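You operate a simulated robot arm through the tools that you are given. There is no shell and no other tool. Be economical: measure what you need, move in short steps, check, and stop when the job is done.

You are at the controls of a simulated robot arm. One attempt, no reset.

TASK
Clamp the vee block on the clamp plate and lay the steel sleeve in it.
Fine: stand the brass sleeve, clamped there now, on the long bench.

Only the result counts: the job must be done as asked and must still hold three seconds after the hand-in. Knocking over, shifting, dropping, spilling or breaking anything else fails it.

THE ROBOT
A 7-joint arm with a two-finger parallel gripper, fixed in place. Base frame: the origin is at the foot of the arm, x ahead of it, y to its left, z up; the work surface is at about z = 860. Lengths are in mm, angles in degrees, forces in N, time in s.
With the tool pointing down near the work surface it reaches from about 240 to 680 mm from the base axis. Its first joint turns from -66.0 to 66.0 degrees. Payload 2.4 kg.
The TCP is the grasp point between the finger pads, 30 mm short of the fingertips. In the tool frame z runs along the fingers and y along their closing line. The gripper opens to 94 mm. The fingers are 28 mm wide and 10 mm thick; the gripper's body (50 by 96 mm) begins 55 mm behind the TCP.
Orientation is told as [roll, pitch, yaw] about the base's x, y, z axes, in that order, counted from this pose: with the fingers straight down and closing along the base's y, the tool's x points along the base's -x, its y along +y and its z along -z.

THE INTERFACE
- The arm moves only by the tool nudge_tool. Its argument "rows" is a list of rows, each an object of numbers (a shift or turn left out is 0, a gripper value left out holds the last): "x", "y", "z": the shift along the base's x, y, z in mm; "ax", "ay", "az": the turn, a rotation vector about the base's x, y, z in rad; "claw": the gripper command, from -1 (fully open) to 1 (shut), values between in proportion. In form: [{"x": .., "y": .., "z": .., "ax": .., "ay": .., "az": .., "claw": ..}, ...]. A call has 1 to 8 rows; each row is the pose to reach, as a shift and turn from the pose commanded when the call began. Each row takes 0.2 s and may step no farther than 50 mm and 8.6 degrees from the row before; otherwise, or with a gripper value out of range, the whole call is refused. Where a pose cannot be reached the arm comes as near as it can. A force on the tool above 40 N (or 10 N above the force at the start of the call, whichever is more), or a blocked arm, ends the call early, and 0.2 s more pass. The fingers move at their own pace (about 153 mm/s each) and stop on an object; they squeeze with about 41 N. The grip force told is the motor's: it shows also when the fingers shut on nothing. Time passes only in rows, and 0.2 s behind the last, so rows that repeat a pose let the fingers close. It gives the time, the measured TCP pose, the force on the tool (base axes), the opening and the grip force at its end, in the units of the frame above (readings bear some noise).
- Cameras (640 x 400 px; columns grow to the right, rows downward): "scene" is fixed at [0.7, 454.2, 1461.5]; the picture's right is [-0.95, -0.31, 0.00], its down [-0.16, 0.50, -0.85] and it looks along [0.26, -0.81, -0.53] (base axes); focal length 356 px, centre (320, 200). "wrist" rides on the gripper at [76, 14, -103] in the tool frame; the picture's right is [-0.18, 0.98, 0.00], its down [-0.75, -0.14, -0.64] and it looks along [-0.63, -0.12, 0.77] (tool axes); focal length 243 px, centre (320, 200). There is no depth. A picture from a camera that has moved, and an enlarged one, comes with that camera's place and axes in the base frame and with its lens. The place of the scene camera against the robot may be out by one fixed shift of up to 18 mm in any direction.
- capture(camera): a new picture of that camera. The clock stands still meanwhile.
- inspect(camera, box): a new picture of the part [left, top, right, bottom] of that camera's present view, enlarged. The clock stands still meanwhile.
- finish_job(): hands the job in; it is judged then, once.

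Work in short steps. Places have to be worked out from the pictures, the camera data and where the tool is seen: move nearer, look again, correct. Check each grasp and each placing, and mend what went wrong. You have 120 turns and 68 pictures in all, those below and enlarged ones among them. Open the gripper and draw the arm clear of the work before you hand the job in, unless the task says otherwise; then end with one line.

The tools are called after "Emit:" by a JSON object that holds its "api" and its "payload". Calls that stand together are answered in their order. nudge_tool: Moves the arm, as the interface text tells. Its arguments: {"type":"object","properties":{"rows":{"type":"array","items":{"type":"object","properties":{"x":{"type":"number"},"y":{"type":"number"},"z":{"type":"number"},"ax":{"type":"number"},"ay":{"type":"number"},"az":{"type":"number"},"claw":{"type":"number"}}}}},"required":["rows"]} The other tools are called the same way: capture (camera) takes a picture; inspect (camera, box) takes an enlarged picture of a part of a camera's view; finish_job () hands the job in.

At the start:

```text
clock: 0.0
tool_pos: [389.5, -247.9, 1216.4]
tcp_rot: [-0.1, 0.0, 0.0]
force: [-0.1, 0.1, -0.1]
finger_gap: 93.9
finger_force: 0.1
```

scene: 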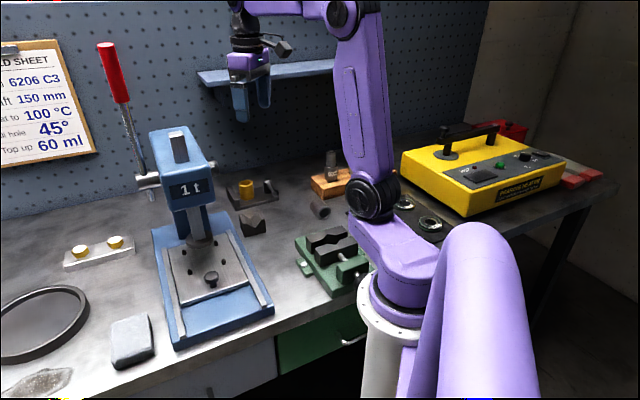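
wrist: 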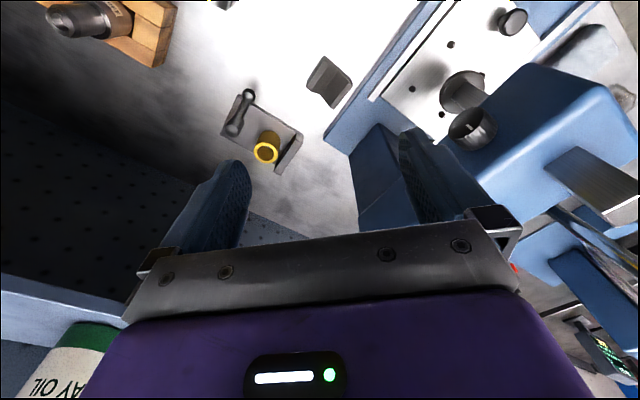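

The clamp plate with the brass sleeve, the vee block and the steel sleeve seem to be in the middle of the bench. I enlarge that region.

Emit:
{"api": "inspect", "payload": {"camera": "scene", "box": [210, 150, 370, 250]}}

Emit:
{"api": "inspect", "payload": {"camera": "wrist", "box": [200, 40, 360, 190]}}

```text
4.00 times, centred on (290, 200) of scene
camera zoom: at [0.7, 454.2, 1461.5], right [-0.95, -0.31, 0.0], down [-0.16, 0.5, -0.85], along [0.26, -0.81, -0.53], focal length 1426 px, centre (440, 200)
```

zoom: 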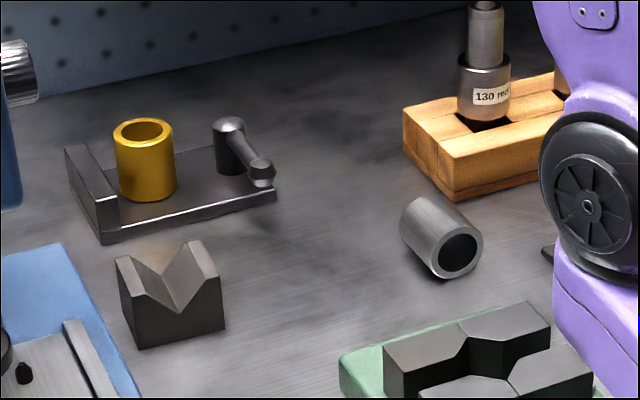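

```text
2.67 times, centred on (280, 115) of wrist
camera zoom: at [312.6, -235.1, 1318.5], right [0.18, 0.98, 0.0], down [0.75, -0.14, 0.64], along [0.63, -0.12, -0.77], focal length 647 px, centre (427, 427)
```

zoom: 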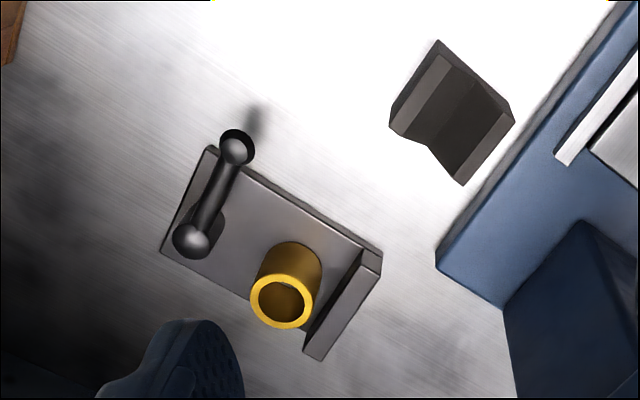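

I judge the brass sleeve to be near (512, -376), the vee block near (418, -240) and the steel sleeve near (262, -360). I move toward the clamp plate to get a closer look at how it works.

Emit:
{"api": "nudge_tool", "payload": {"rows": [{"x": 10, "y": -10, "z": -40}, {"x": 20, "y": -30, "z": -80}, {"x": 35, "y": -60, "z": -110}, {"x": 50, "y": -90, "z": -130}, {"x": 60, "y": -110, "z": -145}]}}

Emit:
{"api": "capture", "payload": {"camera": "wrist"}}

```text
clock: 1.2
tool_pos: [448.4, -358.7, 1072.2]
tcp_rot: [0.1, 0.0, 0.1]
force: [-1.3, -0.4, 0.4]
finger_gap: 94.0
finger_force: 0.1
```

```text
63 pictures are left
camera wrist: at [371.4, -345.5, 1173.3], right [0.18, 0.98, 0.0], down [0.75, -0.14, 0.64], along [0.63, -0.12, -0.77], focal length 243 px, centre (320, 200)
```

wrist: 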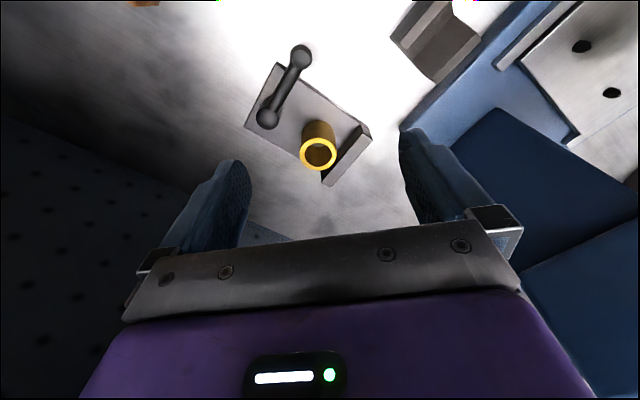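

Emit:
{"api": "inspect", "payload": {"camera": "wrist", "box": [230, 20, 390, 200]}}

Emit:
{"api": "inspect", "payload": {"camera": "scene", "box": [220, 170, 290, 215]}}

```text
2.22 times, centred on (310, 110) of wrist
camera zoom: at [371.4, -345.5, 1173.3], right [0.18, 0.98, 0.0], down [0.75, -0.14, 0.64], along [0.63, -0.12, -0.77], focal length 539 px, centre (342, 400)
```

zoom: 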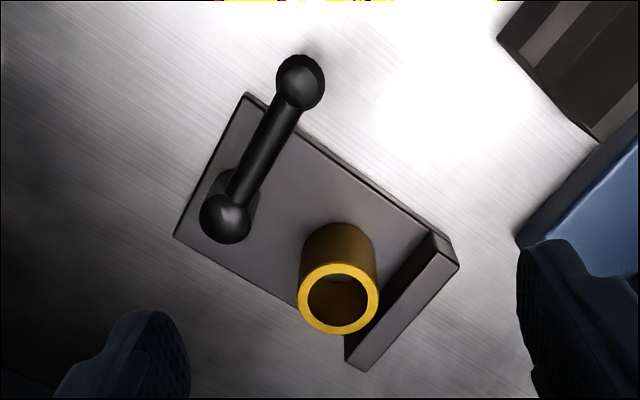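

```text
8.89 times, centred on (255, 192) of scene
camera zoom: at [0.7, 454.2, 1461.5], right [-0.95, -0.31, 0.0], down [-0.16, 0.5, -0.85], along [0.26, -0.81, -0.53], focal length 3169 px, centre (898, 267)
```

zoom: 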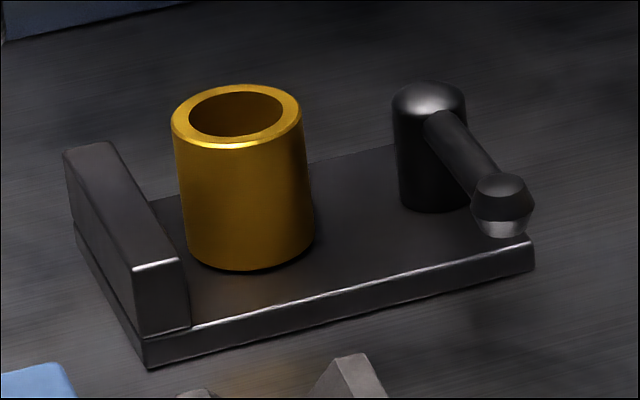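

The clamp has a post with a swinging lever, running across the plate, with its ball end near (412, -372). The plate is turned about 45° in the bench plane. I turn the gripper to match and hover above the lever's ball for a better look.

Emit:
{"api": "nudge_tool", "payload": {"rows": [{"x": -6, "y": -2, "az": -0.131, "claw": 0.3}, {"x": -12, "y": -4, "az": -0.262}, {"x": -18, "y": -6, "az": -0.393}, {"x": -24, "y": -8, "z": -10, "az": -0.524}, {"x": -30, "y": -11, "z": -30, "az": -0.655}, {"x": -36, "y": -13, "z": -50, "az": -0.785}]}}

Emit:
{"api": "capture", "payload": {"camera": "wrist"}}

Emit:
{"api": "capture", "payload": {"camera": "scene"}}

```text
clock: 2.6
tool_pos: [415.7, -370.3, 1020.3]
tcp_rot: [0.0, 0.0, -45.1]
force: [-0.5, -1.2, -0.8]
finger_gap: 33.0
finger_force: 0.0
```

```text
60 pictures are left
camera wrist: at [370.6, -307.7, 1121.7], right [0.83, 0.56, 0.0], down [0.43, -0.63, 0.64], along [0.36, -0.53, -0.77], focal length 243 px, centre (320, 200)
```

wrist: 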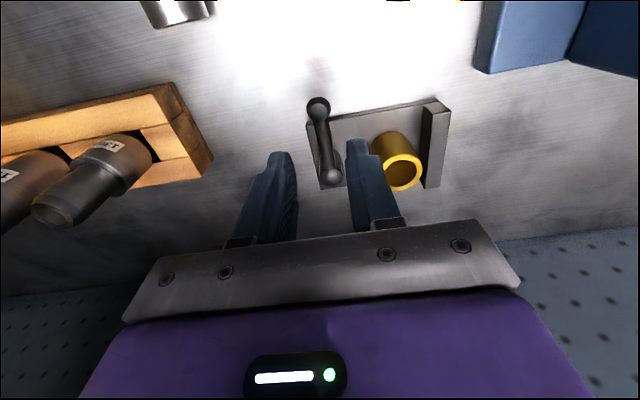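

```text
59 pictures are left
```

scene: 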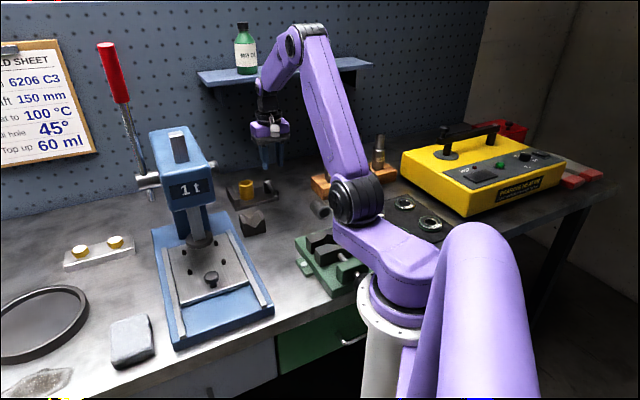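

The ball is near (413, -371), at about z 890, and the post is near (460, -420). I lower the slightly open fingers astride the ball.

Emit:
{"api": "nudge_tool", "payload": {"rows": [{"x": -1, "y": 0, "z": -30}, {"x": -2, "y": 0, "z": -60}, {"x": -2, "y": 0, "z": -78}]}}

Emit:
{"api": "capture", "payload": {"camera": "wrist"}}

Emit:
{"api": "inspect", "payload": {"camera": "scene", "box": [210, 120, 330, 220]}}

```text
clock: 3.4
tool_pos: [411.6, -369.5, 943.0]
tcp_rot: [0.1, 0.1, -44.9]
force: [-0.3, -0.4, -0.9]
finger_gap: 32.7
finger_force: 0.1
```

```text
58 pictures are left
camera wrist: at [367.1, -308.0, 1044.9], right [0.82, 0.57, 0.0], down [0.43, -0.63, 0.64], along [0.36, -0.53, -0.77], focal length 243 px, centre (320, 200)
```

wrist: 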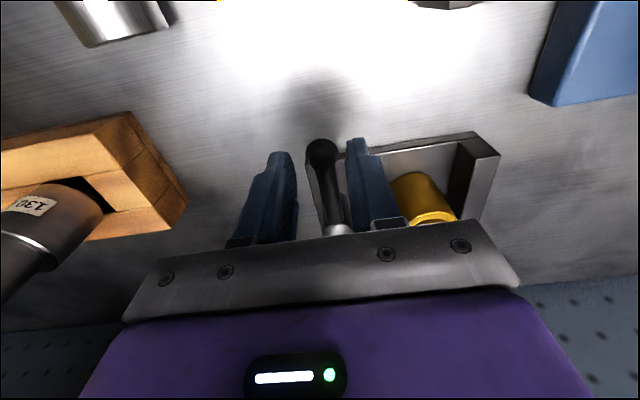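

```text
4.00 times, centred on (270, 170) of scene
camera zoom: at [0.7, 454.2, 1461.5], right [-0.95, -0.31, 0.0], down [-0.16, 0.5, -0.85], along [0.26, -0.81, -0.53], focal length 1426 px, centre (520, 320)
```

zoom: 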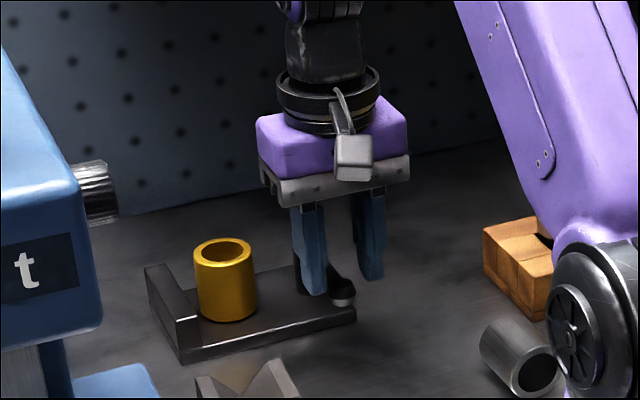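

The ball sits between the fingertips in both views. I go down about 33 mm more so that the tips straddle it.

Emit:
{"api": "nudge_tool", "payload": {"rows": [{"z": -17, "y": -1}, {"z": -34, "y": -2}]}}

Emit:
{"api": "inspect", "payload": {"camera": "scene", "box": [220, 150, 320, 220]}}

```text
clock: 4.0
tool_pos: [411.3, -374.4, 909.5]
tcp_rot: [0.0, 0.0, -45.0]
force: [0.4, 0.6, 0.0]
finger_gap: 32.9
finger_force: 0.0
```

```text
5.71 times, centred on (270, 185) of scene
camera zoom: at [0.7, 454.2, 1461.5], right [-0.95, -0.31, 0.0], down [-0.16, 0.5, -0.85], along [0.26, -0.81, -0.53], focal length 2037 px, centre (606, 286)
```

zoom: 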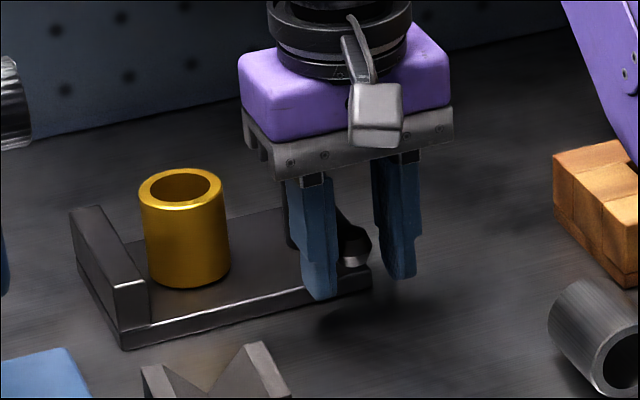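

The ball is between the fingers. I try swinging the lever away from the brass sleeve about the post, 22° in small steps, while watching the force.

Emit:
{"api": "nudge_tool", "payload": {"rows": [{"x": -5.6, "y": -6.8, "az": 0.131}, {"x": -10.2, "y": -14.3, "az": 0.262}, {"x": -13.9, "y": -22.3, "az": 0.393}]}}

Emit:
{"api": "inspect", "payload": {"camera": "scene", "box": [220, 150, 320, 220]}}

```text
clock: 4.8
tool_pos: [396.4, -396.0, 909.3]
tcp_rot: [0.0, 0.1, -22.2]
force: [0.8, 1.5, -0.3]
finger_gap: 34.1
finger_force: 1.0
```

```text
5.71 times, centred on (270, 185) of scene
camera zoom: at [0.8, 454.3, 1461.5], right [-0.95, -0.31, 0.0], down [-0.16, 0.5, -0.85], along [0.26, -0.81, -0.53], focal length 2037 px, centre (606, 286)
```

zoom: 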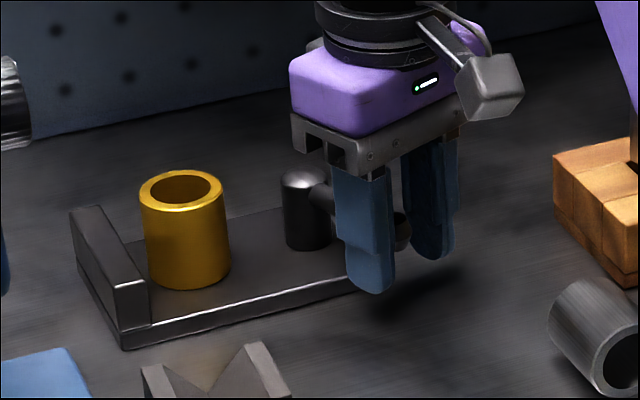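

The lever swings freely with only about 1.5 N. I continue the arc.

Emit:
{"api": "nudge_tool", "payload": {"rows": [{"x": -2.5, "y": -8.4, "az": 0.131}, {"x": -4, "y": -17.1, "az": 0.262}, {"x": -4.3, "y": -25.8, "az": 0.393}, {"x": -3.4, "y": -34.5, "az": 0.524}, {"x": -1.4, "y": -43.1, "az": 0.655}]}}

Emit:
{"api": "inspect", "payload": {"camera": "scene", "box": [220, 150, 320, 220]}}

```text
clock: 6.0
tool_pos: [397.4, -439.3, 910.6]
tcp_rot: [-0.2, 0.0, 15.3]
force: [0.4, -1.9, -0.4]
finger_gap: 34.5
finger_force: 1.2
```

```text
5.71 times, centred on (270, 185) of scene
camera zoom: at [0.8, 454.2, 1461.6], right [-0.95, -0.31, 0.0], down [-0.16, 0.5, -0.85], along [0.26, -0.81, -0.53], focal length 2037 px, centre (606, 286)
```

zoom: 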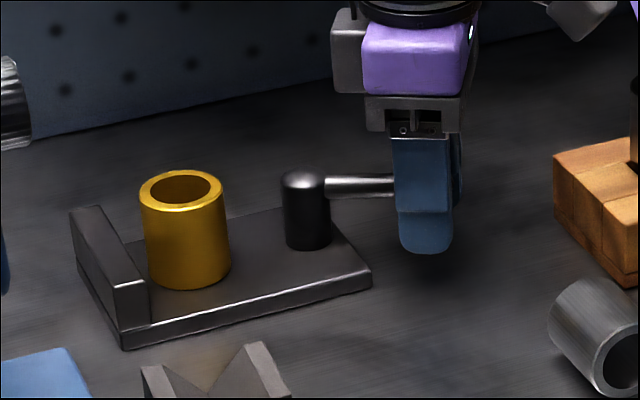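

No stop felt yet. I go on to 90° in total.

Emit:
{"api": "nudge_tool", "payload": {"rows": [{"x": 3, "y": -8.3, "az": 0.131}, {"x": 7.2, "y": -16, "az": 0.262}, {"x": 12.3, "y": -23.2, "az": 0.393}, {"x": 18.3, "y": -29.6, "az": 0.524}]}}

Emit:
{"api": "inspect", "payload": {"camera": "scene", "box": [220, 150, 320, 220]}}

```text
clock: 7.0
tool_pos: [414.1, -465.6, 908.4]
tcp_rot: [0.5, -0.1, 45.3]
force: [-7.0, 11.1, 0.5]
finger_gap: 39.8
finger_force: 6.5
```

```text
5.71 times, centred on (270, 185) of scene
camera zoom: at [0.6, 454.6, 1461.4], right [-0.95, -0.31, 0.0], down [-0.16, 0.5, -0.85], along [0.26, -0.81, -0.53], focal length 2037 px, centre (606, 286)
```

zoom: 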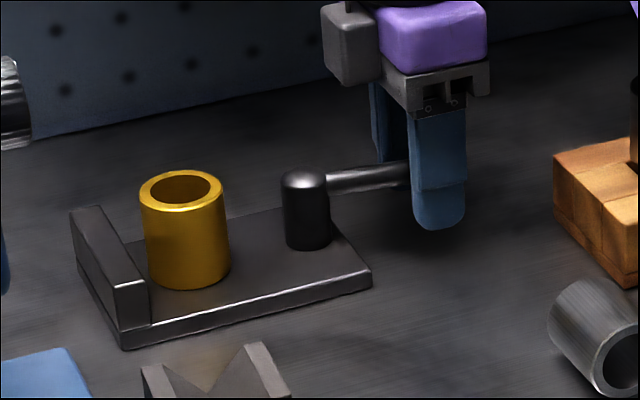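

The force of 13 N and the spread gap show the lever has reached its end stop, so it is fully open. I back off a few millimetres to free the ball, then lift straight up.

Emit:
{"api": "nudge_tool", "payload": {"rows": [{"x": -5, "y": 6}, {"x": -5, "y": 6, "z": 35, "claw": 0.0}, {"x": -5, "y": 6, "z": 80, "claw": -0.3}, {"x": -5, "y": 10, "z": 120, "claw": -0.3}]}}

Emit:
{"api": "inspect", "payload": {"camera": "scene", "box": [220, 150, 320, 220]}}

Emit:
{"api": "capture", "payload": {"camera": "wrist"}}

```text
clock: 8.0
tool_pos: [410.9, -456.2, 1029.8]
tcp_rot: [0.0, 0.1, 45.0]
force: [-0.4, -0.4, -0.3]
finger_gap: 61.2
finger_force: 0.0
```

```text
5.71 times, centred on (270, 185) of scene
camera zoom: at [0.7, 454.2, 1461.5], right [-0.95, -0.31, 0.0], down [-0.16, 0.5, -0.85], along [0.26, -0.81, -0.53], focal length 2037 px, centre (606, 286)
```

zoom: 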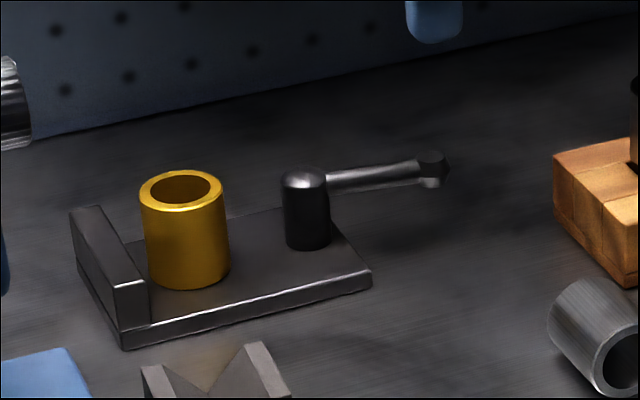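

```text
51 pictures are left
camera wrist: at [347.0, -501.8, 1132.3], right [-0.57, 0.82, 0.0], down [0.63, 0.43, 0.64], along [0.53, 0.36, -0.77], focal length 243 px, centre (320, 200)
```

wrist: 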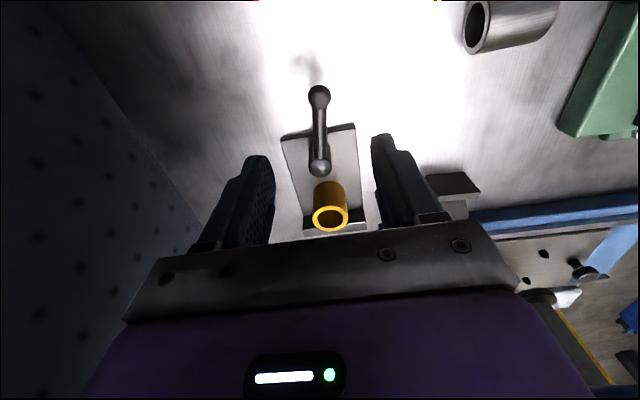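

The lever now points along the plate, away from the sleeve. The brass sleeve is at about (509, -375), and the present 45° yaw closes across the plate, so I hover over it.

Emit:
{"api": "nudge_tool", "payload": {"rows": [{"x": 25, "y": 20, "claw": -0.6}, {"x": 50, "y": 40, "z": 0}, {"x": 75, "y": 60, "z": -15}, {"x": 98, "y": 81, "z": -40}]}}

Emit:
{"api": "capture", "payload": {"camera": "wrist"}}

Emit:
{"api": "inspect", "payload": {"camera": "scene", "box": [200, 130, 320, 220]}}

```text
clock: 9.0
tool_pos: [506.7, -374.9, 988.1]
tcp_rot: [-0.1, 0.0, 45.0]
force: [0.2, 0.0, -0.4]
finger_gap: 75.3
finger_force: 0.1
```

```text
50 pictures are left
camera wrist: at [442.1, -420.6, 1090.0], right [-0.57, 0.82, 0.0], down [0.63, 0.43, 0.64], along [0.53, 0.36, -0.77], focal length 243 px, centre (320, 200)
```

wrist: 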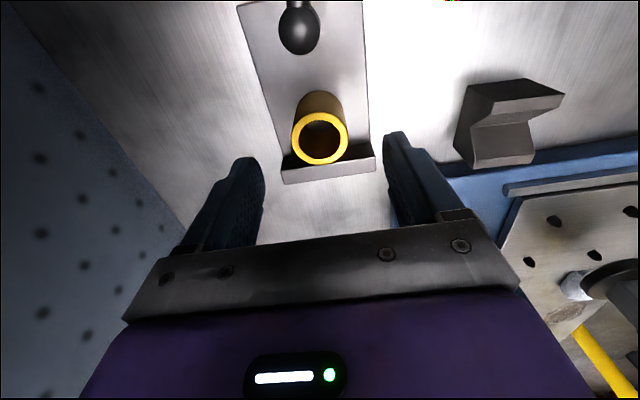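

```text
4.44 times, centred on (260, 175) of scene
camera zoom: at [0.7, 454.2, 1461.5], right [-0.95, -0.31, 0.0], down [-0.16, 0.5, -0.85], along [0.26, -0.81, -0.53], focal length 1584 px, centre (587, 311)
```

zoom: 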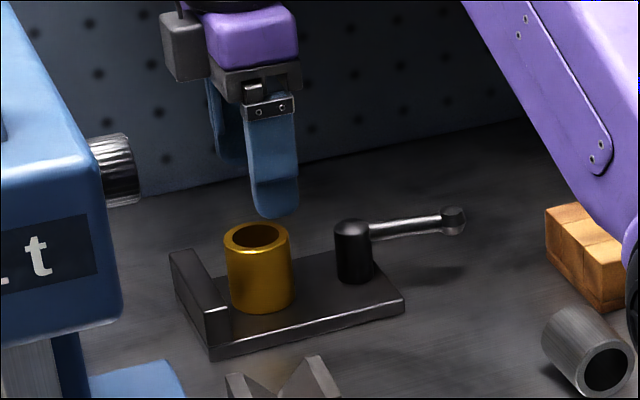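

The sleeve's axis is at (509.6, -375.6), about 3 mm from the tool axis. I correct and descend to z≈911.

Emit:
{"api": "nudge_tool", "payload": {"rows": [{"x": 2.5, "y": -0.5, "z": -35}, {"x": 2.5, "y": -0.5, "z": -60}, {"x": 2.5, "y": -0.5, "z": -77}, {"x": 2.5, "y": -0.5, "z": -77}]}}

Emit:
{"api": "inspect", "payload": {"camera": "scene", "box": [210, 140, 300, 220]}}

```text
clock: 10.0
tool_pos: [509.1, -377.5, 912.2]
tcp_rot: [0.0, -0.1, 45.1]
force: [-0.3, 0.3, -0.1]
finger_gap: 75.2
finger_force: 0.1
```

```text
5.00 times, centred on (255, 180) of scene
camera zoom: at [0.7, 454.2, 1461.5], right [-0.95, -0.31, 0.0], down [-0.16, 0.5, -0.85], along [0.26, -0.81, -0.53], focal length 1783 px, centre (645, 300)
```

zoom: 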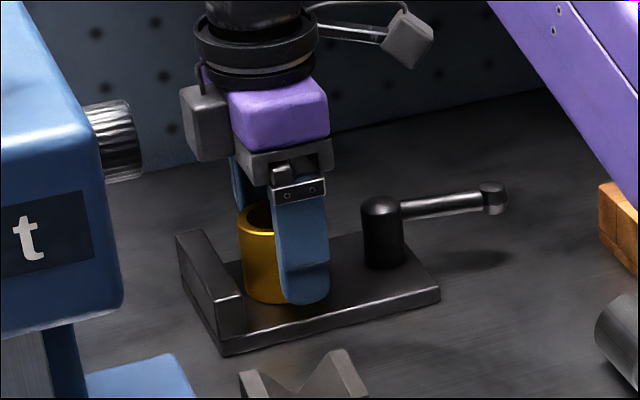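

The fingers straddle the sleeve clear of the plate. I close on it.

Emit:
{"api": "nudge_tool", "payload": {"rows": [{"claw": 0.4}, {"claw": 1}, {"claw": 1}]}}

```text
clock: 10.8
tool_pos: [510.3, -378.2, 912.7]
tcp_rot: [0.0, 0.0, 45.1]
force: [0.8, 0.2, -0.2]
finger_gap: 45.2
finger_force: 40.8
```

Gripped, with a diameter of about 45 mm. I lift slowly and watch whether the plate lets go.

Emit:
{"api": "nudge_tool", "payload": {"rows": [{"z": 5}, {"z": 15}, {"z": 40}, {"z": 80}]}}

Emit:
{"api": "capture", "payload": {"camera": "scene"}}

Emit:
{"api": "capture", "payload": {"camera": "wrist"}}

```text
clock: 11.8
tool_pos: [507.8, -374.9, 990.3]
tcp_rot: [0.1, 0.1, 45.1]
force: [0.1, 0.1, -2.1]
finger_gap: 42.6
finger_force: 41.0
```

```text
47 pictures are left
```

scene: 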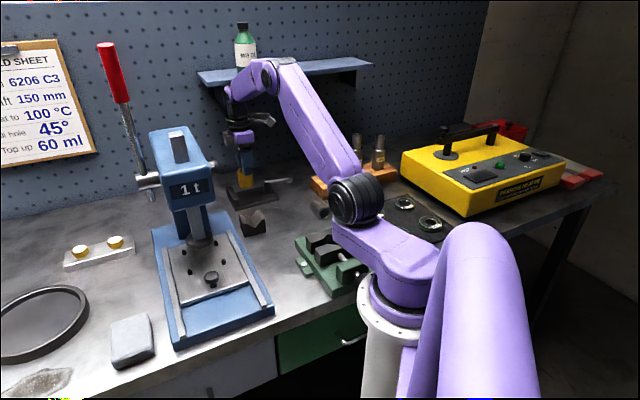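

```text
46 pictures are left
camera wrist: at [444.1, -419.9, 1094.0], right [-0.57, 0.82, 0.0], down [0.63, 0.43, 0.64], along [0.53, 0.36, -0.77], focal length 243 px, centre (320, 200)
```

wrist: 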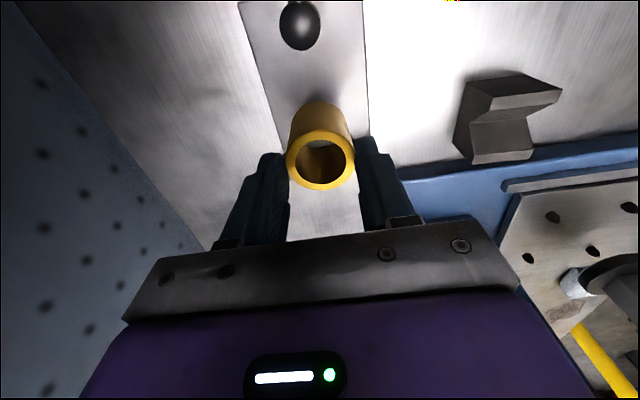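

The brass sleeve is lifted clear and upright. I carry it over the lever to free bench at about (345, -315).

Emit:
{"api": "nudge_tool", "payload": {"rows": [{"x": -15, "y": 5, "z": 8}, {"x": -50, "y": 18, "z": 8}, {"x": -95, "y": 35, "z": 8}, {"x": -135, "y": 50, "z": 8}, {"x": -158, "y": 58, "z": 8}, {"x": -163, "y": 60, "z": 0}, {"x": -163, "y": 60, "z": -20}]}}

Emit:
{"api": "capture", "payload": {"camera": "wrist"}}

Emit:
{"api": "capture", "payload": {"camera": "scene"}}

```text
clock: 13.4
tool_pos: [348.4, -317.0, 971.1]
tcp_rot: [0.0, 0.0, 45.1]
force: [-0.8, 1.1, -2.7]
finger_gap: 42.9
finger_force: 41.2
```

```text
45 pictures are left
camera wrist: at [284.1, -362.6, 1073.6], right [-0.57, 0.82, 0.0], down [0.63, 0.43, 0.64], along [0.53, 0.36, -0.77], focal length 243 px, centre (320, 200)
```

wrist: 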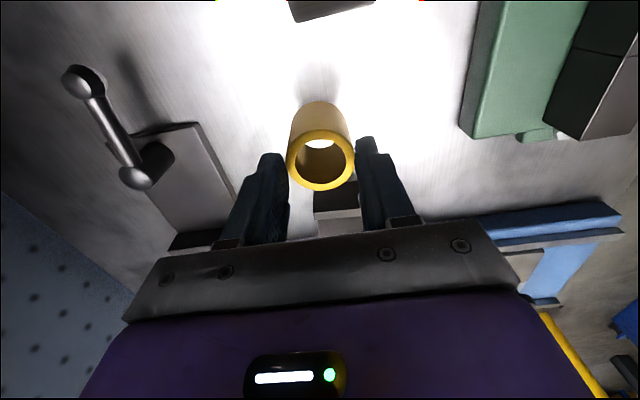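

```text
44 pictures are left
```

scene: 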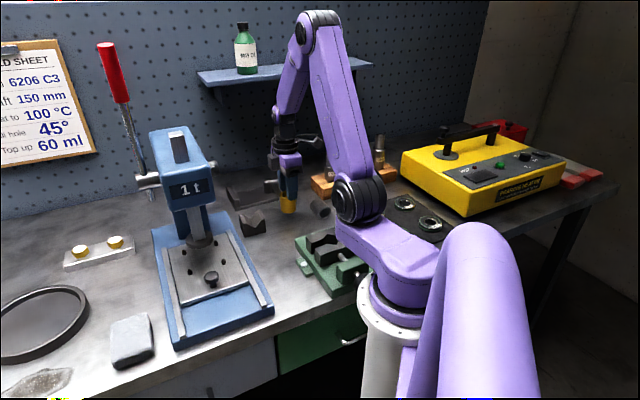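

The spot below is clear. I descend to just above the bench, then feel for contact.

Emit:
{"api": "nudge_tool", "payload": {"rows": [{"z": -30}, {"z": -55}, {"z": -64}, {"z": -66}, {"z": -66}]}}

Emit:
{"api": "inspect", "payload": {"camera": "scene", "box": [240, 160, 340, 240]}}

```text
clock: 14.0
tool_pos: [351.9, -318.4, 930.3]
tcp_rot: [-0.8, 0.0, 45.1]
force: [-1.2, 1.8, 7.0]
finger_gap: 42.8
finger_force: 41.0
stopped in row 2: the force on the tool passed its limit (the readings are from after the stop); the commanded pose is now the measured one
```

```text
5.00 times, centred on (290, 200) of scene
camera zoom: at [0.6, 454.3, 1461.5], right [-0.95, -0.31, 0.0], down [-0.16, 0.5, -0.85], along [0.26, -0.81, -0.53], focal length 1783 px, centre (470, 200)
```

zoom: 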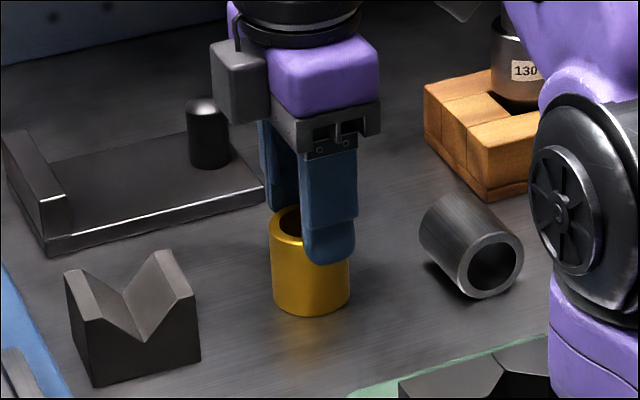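

Contact came at z≈930. The sleeve sits lower in the grip than I grasped it, and the picture shows it standing on the bench. I open slowly and check.

Emit:
{"api": "nudge_tool", "payload": {"rows": [{"z": 0, "claw": 1}, {"z": 0, "claw": 0.0}, {"z": 0, "claw": -0.3}]}}

Emit:
{"api": "inspect", "payload": {"camera": "scene", "box": [240, 160, 340, 240]}}

```text
clock: 14.8
tool_pos: [351.3, -319.2, 930.3]
tcp_rot: [-0.9, 0.0, 45.1]
force: [0.7, 0.4, 0.7]
finger_gap: 61.1
finger_force: 0.1
```

```text
5.00 times, centred on (290, 200) of scene
camera zoom: at [0.7, 454.2, 1461.5], right [-0.95, -0.31, 0.0], down [-0.16, 0.5, -0.85], along [0.26, -0.81, -0.53], focal length 1783 px, centre (470, 200)
```

zoom: 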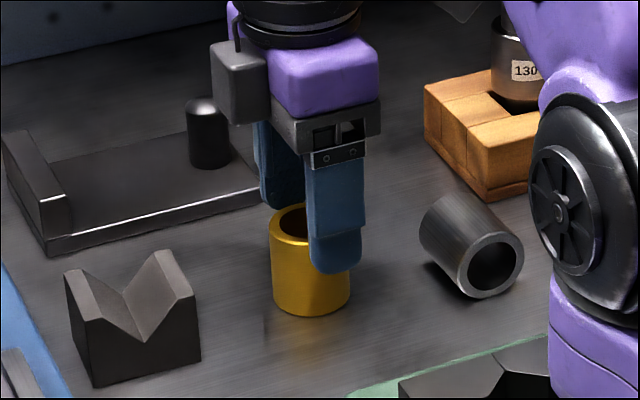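

The brass sleeve stands by itself. I rise, level the tool and look at the vee block from above.

Emit:
{"api": "nudge_tool", "payload": {"rows": [{"z": 40}, {"z": 85, "ax": 0.015}, {"x": 25, "y": 15, "z": 120, "ax": 0.015}, {"x": 55, "y": 40, "z": 130, "ax": 0.015}]}}

Emit:
{"api": "capture", "payload": {"camera": "wrist"}}

```text
clock: 15.8
tool_pos: [405.7, -280.5, 1058.7]
tcp_rot: [-0.2, -0.6, 45.1]
force: [-0.6, -0.7, -0.7]
finger_gap: 61.4
finger_force: 0.2
```

```text
41 pictures are left
camera wrist: at [339.7, -325.1, 1160.9], right [-0.57, 0.82, 0.0], down [0.63, 0.43, 0.65], along [0.54, 0.37, -0.76], focal length 243 px, centre (320, 200)
```

wrist: 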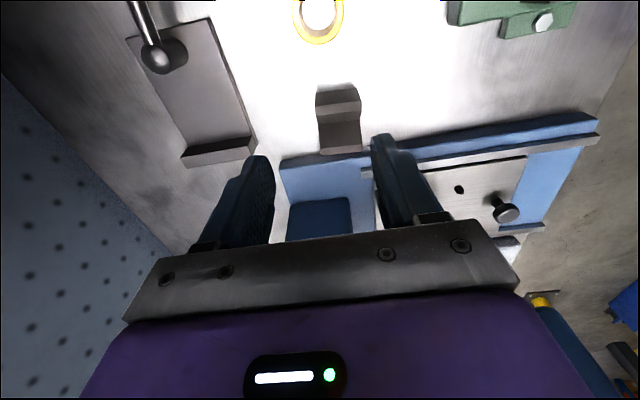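

Emit:
{"api": "inspect", "payload": {"camera": "wrist", "box": [260, 60, 400, 160]}}

Emit:
{"api": "inspect", "payload": {"camera": "wrist", "box": [110, 0, 270, 180]}}

```text
4.00 times, centred on (330, 110) of wrist
camera zoom: at [339.7, -325.1, 1160.9], right [-0.57, 0.82, 0.0], down [0.63, 0.43, 0.65], along [0.54, 0.37, -0.76], focal length 970 px, centre (280, 560)
```

zoom: 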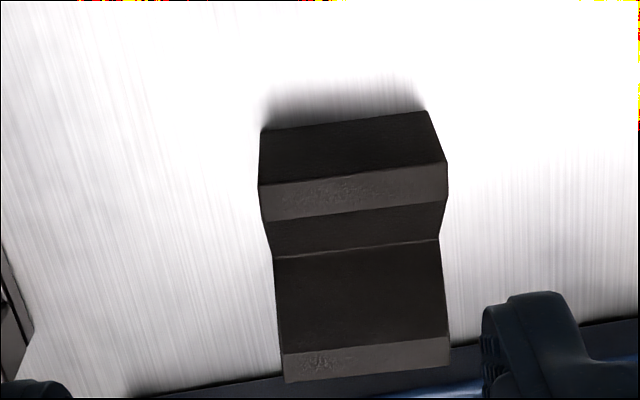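

```text
2.22 times, centred on (190, 90) of wrist
camera zoom: at [339.7, -325.1, 1160.9], right [-0.57, 0.82, 0.0], down [0.63, 0.43, 0.65], along [0.54, 0.37, -0.76], focal length 539 px, centre (609, 444)
```

zoom: 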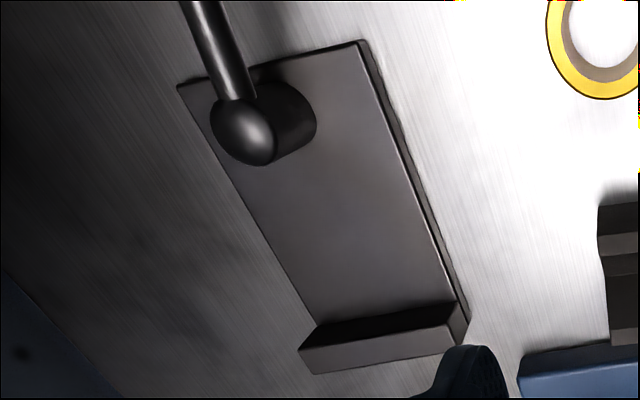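

The vee block measures about 48 (groove length) × 59 × 45 mm. It is centred near (424, -240), its groove runs along 132°, and the plate lies at 44.3°. I hover over the block with the fingers closing along the groove axis.

Emit:
{"api": "nudge_tool", "payload": {"rows": [{"x": 9, "y": 20, "z": -20, "az": -0.03, "ay": 0.01, "ax": 0.003, "claw": -0.7}, {"x": 18, "y": 40, "z": -50, "az": -0.059, "ay": 0.01, "ax": 0.003}, {"x": 18, "y": 40, "z": -70, "az": -0.059, "ay": 0.01, "ax": 0.003}]}}

Emit:
{"api": "capture", "payload": {"camera": "wrist"}}

Emit:
{"api": "inspect", "payload": {"camera": "scene", "box": [210, 150, 330, 240]}}

```text
clock: 16.6
tool_pos: [423.3, -238.9, 988.1]
tcp_rot: [0.4, -0.3, 41.7]
force: [0.5, 0.4, -0.3]
finger_gap: 80.0
finger_force: 0.0
```

```text
38 pictures are left
camera wrist: at [356.2, -281.1, 1090.4], right [-0.52, 0.86, 0.01], down [0.66, 0.39, 0.65], along [0.55, 0.34, -0.76], focal length 243 px, centre (320, 200)
```

wrist: 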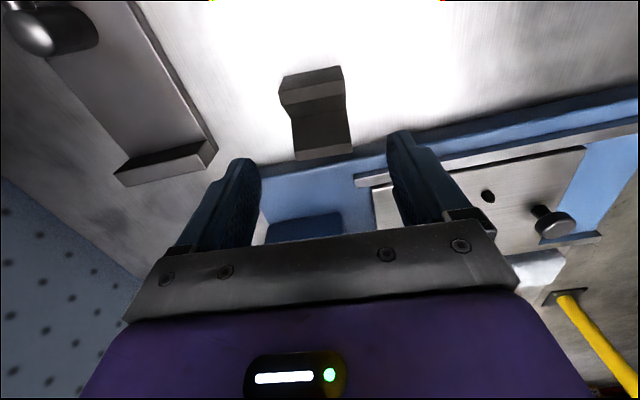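

```text
4.44 times, centred on (270, 195) of scene
camera zoom: at [0.7, 454.2, 1461.5], right [-0.95, -0.31, 0.0], down [-0.16, 0.5, -0.85], along [0.26, -0.81, -0.53], focal length 1584 px, centre (542, 222)
```

zoom: 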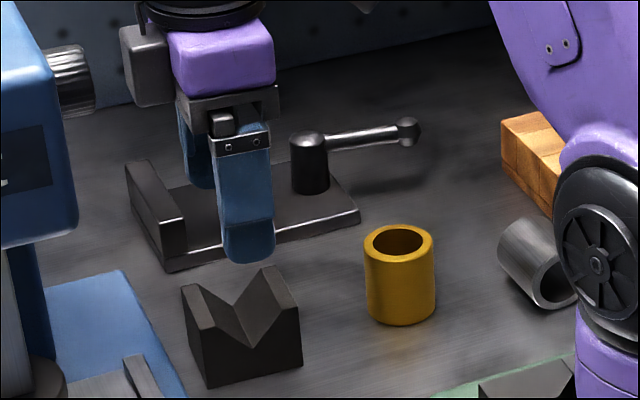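

The block is centred beneath within 2–3 mm and aligned. I descend around it to z≈896.

Emit:
{"api": "nudge_tool", "payload": {"rows": [{"x": -1, "y": -2, "z": -40, "ax": -0.005, "ay": 0.004}, {"x": -1, "y": -2, "z": -75, "ax": -0.005, "ay": 0.004}, {"x": -1, "y": -2, "z": -91, "ax": -0.005, "ay": 0.004}, {"x": -1, "y": -2, "z": -91, "ax": -0.005, "ay": 0.004}]}}

Emit:
{"api": "inspect", "payload": {"camera": "scene", "box": [210, 150, 330, 240]}}

```text
clock: 17.6
tool_pos: [420.9, -239.3, 897.3]
tcp_rot: [0.3, 0.0, 41.6]
force: [-0.6, 1.1, 0.4]
finger_gap: 79.6
finger_force: 0.0
```

```text
4.44 times, centred on (270, 195) of scene
camera zoom: at [0.7, 454.2, 1461.5], right [-0.95, -0.31, 0.0], down [-0.16, 0.5, -0.85], along [0.26, -0.81, -0.53], focal length 1584 px, centre (542, 222)
```

zoom: 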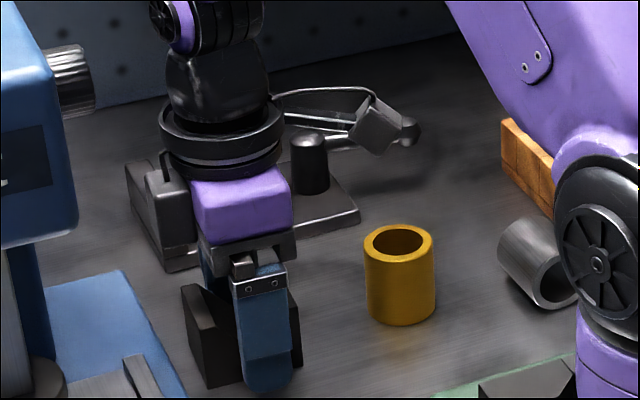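

The fingers straddle the end faces. I close.

Emit:
{"api": "nudge_tool", "payload": {"rows": [{"claw": 0}, {"claw": 1}, {"claw": 1}, {"claw": 1}]}}

```text
clock: 18.6
tool_pos: [420.6, -239.9, 897.7]
tcp_rot: [0.2, 0.0, 41.7]
force: [1.9, -0.7, -0.2]
finger_gap: 53.9
finger_force: 40.5
```

Gripped at about 54 mm. I lift slowly and check the hold.

Emit:
{"api": "nudge_tool", "payload": {"rows": [{"z": 3}, {"z": 8}, {"z": 20}, {"z": 45}, {"z": 75}, {"z": 95}]}}

Emit:
{"api": "capture", "payload": {"camera": "wrist"}}

Emit:
{"api": "inspect", "payload": {"camera": "scene", "box": [210, 130, 330, 240]}}

```text
clock: 20.0
tool_pos: [422.8, -243.0, 992.7]
tcp_rot: [0.3, 0.1, 41.7]
force: [0.4, -0.2, -6.6]
finger_gap: 53.9
finger_force: 40.8
```

```text
35 pictures are left
camera wrist: at [356.3, -283.5, 1095.3], right [-0.52, 0.86, 0.01], down [0.66, 0.39, 0.64], along [0.55, 0.33, -0.77], focal length 243 px, centre (320, 200)
```

wrist: 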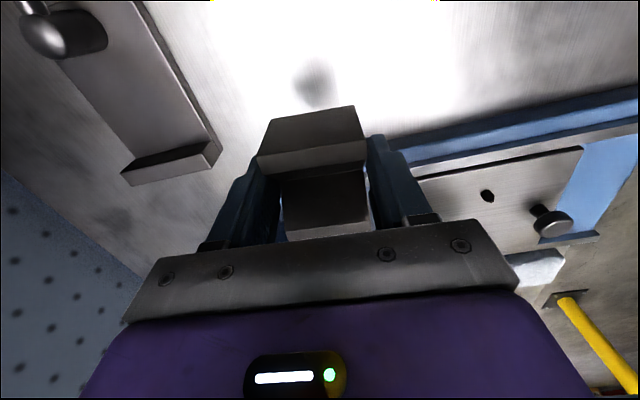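

```text
3.64 times, centred on (270, 185) of scene
camera zoom: at [0.8, 454.2, 1461.6], right [-0.95, -0.31, 0.0], down [-0.16, 0.5, -0.85], along [0.26, -0.81, -0.53], focal length 1296 px, centre (502, 254)
```

zoom: 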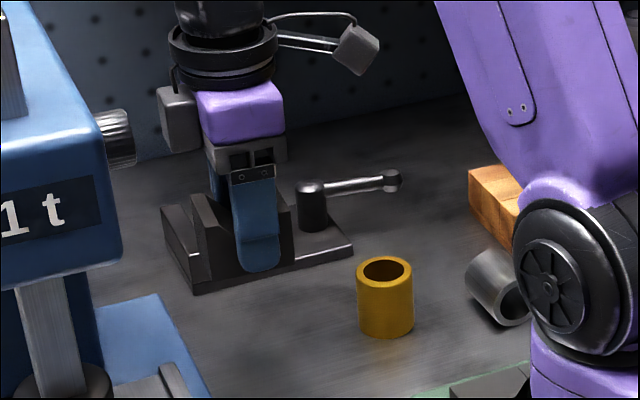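

The block is held firmly (6.6 N), centred about 2 mm from the tool axis. I carry it over the plate to where the brass sleeve stood and turn it 2.6° to match the plate.

Emit:
{"api": "nudge_tool", "payload": {"rows": [{"x": 15, "y": -20, "z": 5, "az": 0.015}, {"x": 35, "y": -55, "z": 5, "az": 0.03}, {"x": 58, "y": -95, "z": 5, "az": 0.045}, {"x": 77, "y": -125, "z": 2, "az": 0.045}, {"x": 83, "y": -135, "z": -20, "az": 0.045}, {"x": 83, "y": -135, "z": -45, "az": 0.045}]}}

Emit:
{"api": "capture", "payload": {"camera": "wrist"}}

Emit:
{"api": "inspect", "payload": {"camera": "scene", "box": [210, 130, 310, 220]}}

```text
clock: 21.4
tool_pos: [504.9, -375.5, 949.8]
tcp_rot: [0.3, 0.2, 44.4]
force: [0.4, 1.0, -6.6]
finger_gap: 53.6
finger_force: 40.8
```

```text
33 pictures are left
camera wrist: at [441.4, -420.0, 1051.8], right [-0.55, 0.83, 0.01], down [0.64, 0.42, 0.64], along [0.53, 0.36, -0.77], focal length 243 px, centre (320, 200)
```

wrist: 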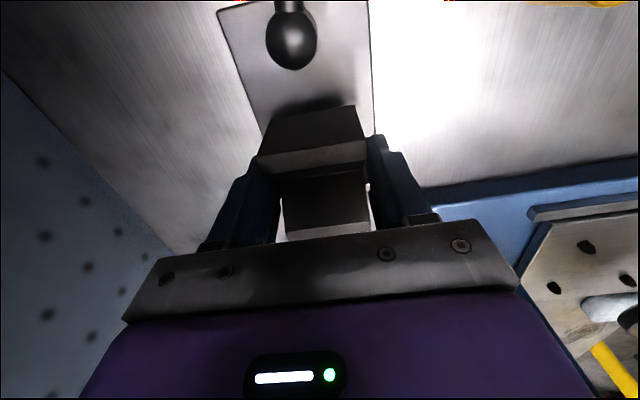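

```text
4.44 times, centred on (260, 175) of scene
camera zoom: at [0.9, 454.1, 1461.6], right [-0.95, -0.31, 0.0], down [-0.16, 0.5, -0.85], along [0.26, -0.81, -0.53], focal length 1584 px, centre (587, 311)
```

zoom: 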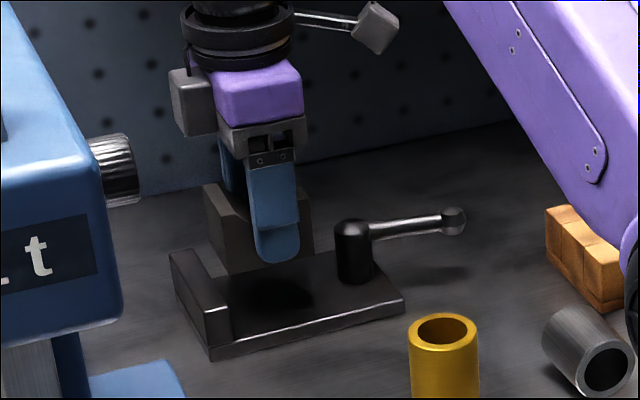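

The block hovers between the wall and the post, with its shadow centred on the plate. I lower it to z≈914, then feel for contact.

Emit:
{"api": "nudge_tool", "payload": {"rows": [{"x": 1, "y": -1, "z": -20}, {"x": 1, "y": -1, "z": -32}, {"x": 1, "y": -1, "z": -36}, {"x": 1, "y": -1, "z": -36}]}}

Emit:
{"api": "inspect", "payload": {"camera": "scene", "box": [210, 150, 310, 220]}}

```text
clock: 22.4
tool_pos: [507.5, -375.6, 913.5]
tcp_rot: [0.3, 0.1, 44.4]
force: [-0.4, 1.1, -8.0]
finger_gap: 53.8
finger_force: 41.1
```

```text
5.71 times, centred on (260, 185) of scene
camera zoom: at [0.9, 454.1, 1461.6], right [-0.95, -0.31, 0.0], down [-0.16, 0.5, -0.85], along [0.26, -0.81, -0.53], focal length 2037 px, centre (663, 286)
```

zoom: 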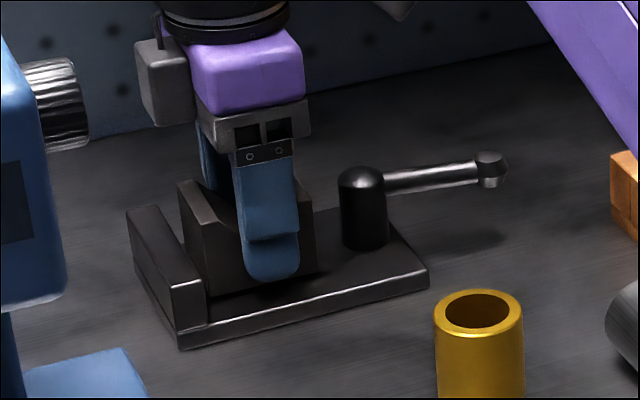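

Nearly down. I lower it in 1–2 mm steps.

Emit:
{"api": "nudge_tool", "payload": {"rows": [{"z": -1.5}, {"z": -3}, {"z": -4.5}, {"z": -6}]}}

```text
clock: 23.4
tool_pos: [506.8, -376.2, 910.9]
tcp_rot: [0.0, 0.0, 44.4]
force: [-9.7, 7.2, 29.3]
finger_gap: 54.2
finger_force: 42.0
```

It is seated, with an upward force of 29 N. I relax a little and open the fingers.

Emit:
{"api": "nudge_tool", "payload": {"rows": [{"z": 3}, {"z": 3, "claw": 0.0}, {"z": 3, "claw": -0.5}, {"z": 3, "claw": -0.7}]}}

Emit:
{"api": "inspect", "payload": {"camera": "scene", "box": [210, 150, 310, 220]}}

```text
clock: 24.4
tool_pos: [506.4, -376.4, 908.3]
tcp_rot: [0.3, 0.1, 44.3]
force: [-0.1, -0.1, 0.8]
finger_gap: 80.0
finger_force: 0.1
```

```text
5.71 times, centred on (260, 185) of scene
camera zoom: at [0.7, 454.2, 1461.5], right [-0.95, -0.31, 0.0], down [-0.16, 0.5, -0.85], along [0.26, -0.81, -0.53], focal length 2037 px, centre (663, 286)
```

zoom: 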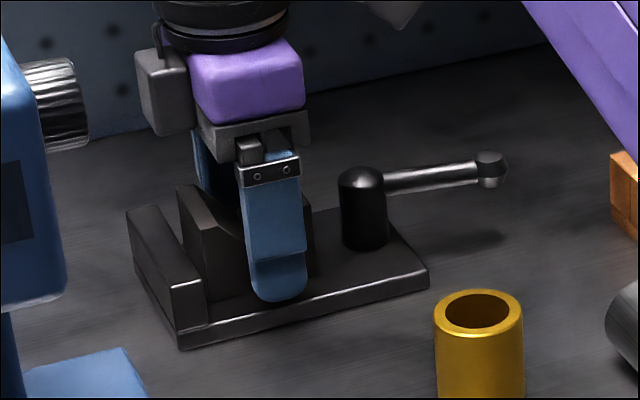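

The block stands on the plate. I lift off and go to look at the lever's ball.

Emit:
{"api": "nudge_tool", "payload": {"rows": [{"z": 40}, {"z": 85}, {"z": 120}, {"x": -30, "y": -25, "z": 120, "claw": 0.3}, {"x": -60, "y": -50, "z": 120}, {"x": -90, "y": -75, "z": 105}]}}

Emit:
{"api": "capture", "payload": {"camera": "wrist"}}

Emit:
{"api": "inspect", "payload": {"camera": "scene", "box": [210, 130, 310, 220]}}

```text
clock: 25.8
tool_pos: [417.2, -452.1, 1016.9]
tcp_rot: [0.2, 0.1, 44.3]
force: [0.1, 0.3, -0.1]
finger_gap: 32.8
finger_force: 0.0
```

```text
29 pictures are left
camera wrist: at [353.2, -496.3, 1118.1], right [-0.56, 0.83, 0.0], down [0.64, 0.42, 0.64], along [0.53, 0.36, -0.77], focal length 243 px, centre (320, 200)
```

wrist: 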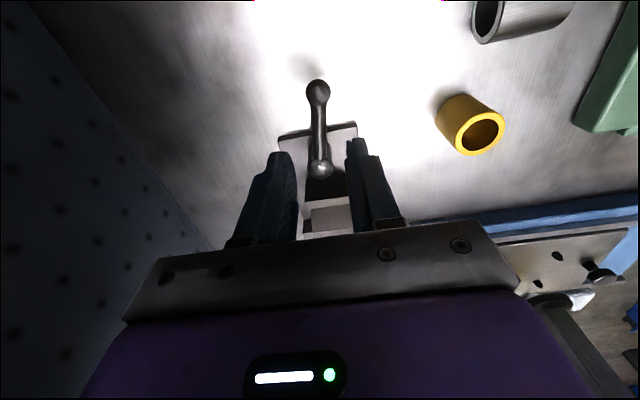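

```text
4.44 times, centred on (260, 175) of scene
camera zoom: at [0.7, 454.3, 1461.5], right [-0.95, -0.31, 0.0], down [-0.16, 0.5, -0.85], along [0.26, -0.81, -0.53], focal length 1584 px, centre (587, 311)
```

zoom: 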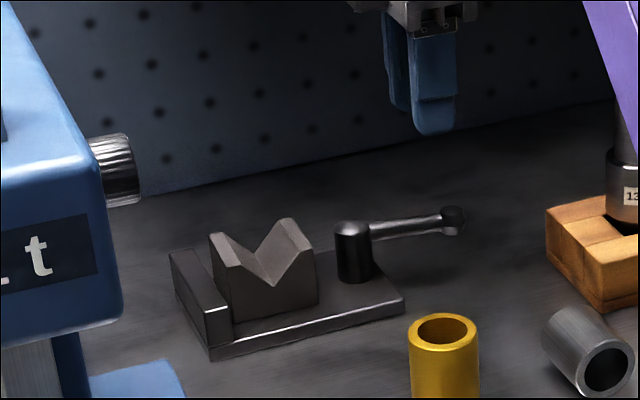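

The vee block sits well on the plate. The lever's ball is now near (404, -462), so I descend with the fingers astride it.

Emit:
{"api": "nudge_tool", "payload": {"rows": [{"x": -8, "y": -6, "z": -20, "az": -0.06}, {"x": -13, "y": -10.5, "z": -40, "az": -0.12}, {"x": -13, "y": -10.5, "z": -70, "az": -0.12}]}}

Emit:
{"api": "capture", "payload": {"camera": "wrist"}}

```text
clock: 26.6
tool_pos: [402.8, -463.1, 945.2]
tcp_rot: [0.4, 0.1, 37.4]
force: [1.0, 0.0, 0.0]
finger_gap: 32.9
finger_force: 0.0
```

```text
27 pictures are left
camera wrist: at [333.6, -499.1, 1046.6], right [-0.45, 0.89, 0.0], down [0.69, 0.34, 0.64], along [0.57, 0.29, -0.77], focal length 243 px, centre (320, 200)
```

wrist: 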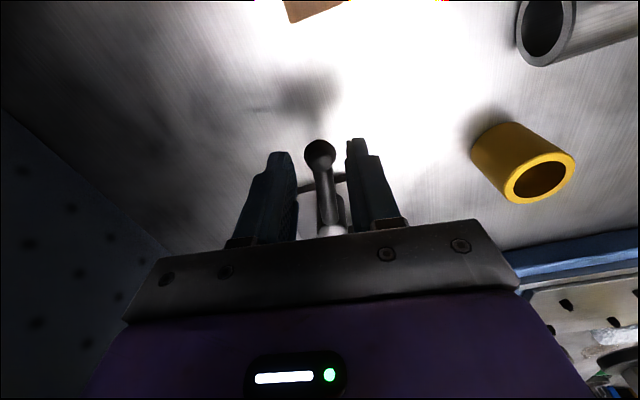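

The ball lies between the tips. I go down 36 mm.

Emit:
{"api": "nudge_tool", "payload": {"rows": [{"x": 0.5, "z": -18}, {"x": 0.5, "z": -36}]}}

Emit:
{"api": "nudge_tool", "payload": {"rows": [{"x": -5.1, "y": 7.8, "az": -0.131}, {"x": -9.2, "y": 16.2, "az": -0.262}, {"x": -12.1, "y": 25.1, "az": -0.393}, {"x": -13.9, "y": 34.3, "az": -0.524}, {"x": -14.4, "y": 43.6, "az": -0.655}, {"x": -13.7, "y": 52.9, "az": -0.785}, {"x": -11.8, "y": 62, "az": -0.916}]}}

Emit:
{"api": "inspect", "payload": {"camera": "scene", "box": [210, 130, 310, 220]}}

```text
clock: 27.2
tool_pos: [405.5, -462.1, 908.4]
tcp_rot: [0.3, 0.1, 37.4]
force: [0.2, -0.5, 0.1]
finger_gap: 33.0
finger_force: 0.1
```

```text
clock: 28.8
tool_pos: [394.1, -399.9, 908.6]
tcp_rot: [0.3, 0.0, -15.2]
force: [-0.8, -0.1, -0.5]
finger_gap: 33.2
finger_force: 0.2
```

```text
4.44 times, centred on (260, 175) of scene
camera zoom: at [0.7, 454.2, 1461.5], right [-0.95, -0.31, 0.0], down [-0.16, 0.5, -0.85], along [0.26, -0.81, -0.53], focal length 1584 px, centre (587, 311)
```

zoom: 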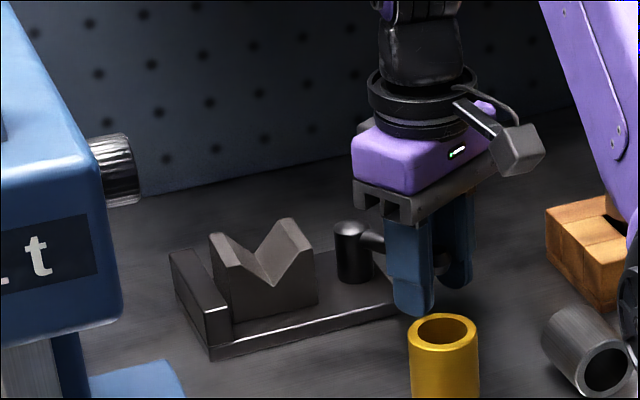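

The lever follows. I continue the arc to the clamped position, expecting the stop near the end.

Emit:
{"api": "nudge_tool", "payload": {"rows": [{"x": 3.1, "y": 8.9, "az": -0.131}, {"x": 7.2, "y": 17.2, "az": -0.262}, {"x": 12.5, "y": 24.9, "az": -0.393}, {"x": 18.7, "y": 31.9, "az": -0.524}]}}

Emit:
{"api": "inspect", "payload": {"camera": "scene", "box": [210, 130, 310, 220]}}

```text
clock: 29.8
tool_pos: [412.8, -369.5, 907.9]
tcp_rot: [0.3, 0.0, -45.2]
force: [-0.6, 0.0, 0.3]
finger_gap: 33.0
finger_force: 0.1
```

```text
4.44 times, centred on (260, 175) of scene
camera zoom: at [0.7, 454.2, 1461.5], right [-0.95, -0.31, 0.0], down [-0.16, 0.5, -0.85], along [0.26, -0.81, -0.53], focal length 1584 px, centre (587, 311)
```

zoom: 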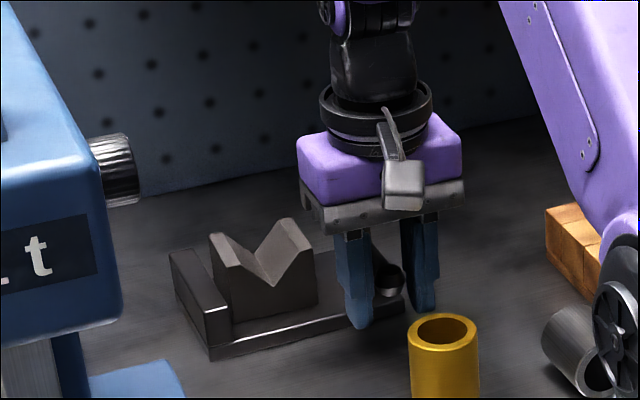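

The ball has nearly reached its original place. I push a little further along the tangent until the stop is felt.

Emit:
{"api": "nudge_tool", "payload": {"rows": [{"x": 3, "y": 3, "az": -0.04}, {"x": 5.5, "y": 5, "az": -0.07}, {"x": 8, "y": 7, "az": -0.1}]}}

Emit:
{"api": "inspect", "payload": {"camera": "scene", "box": [220, 150, 300, 210]}}

```text
clock: 30.6
tool_pos: [418.6, -364.6, 907.6]
tcp_rot: [0.2, 0.0, -50.9]
force: [-4.3, -8.9, -1.2]
finger_gap: 38.2
finger_force: 4.7
```

```text
6.67 times, centred on (260, 180) of scene
camera zoom: at [0.6, 454.0, 1461.6], right [-0.95, -0.31, 0.0], down [-0.16, 0.5, -0.85], along [0.26, -0.81, -0.53], focal length 2377 px, centre (720, 333)
```

zoom: 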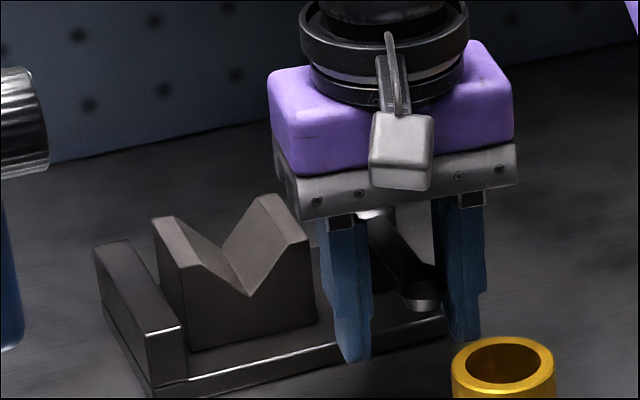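

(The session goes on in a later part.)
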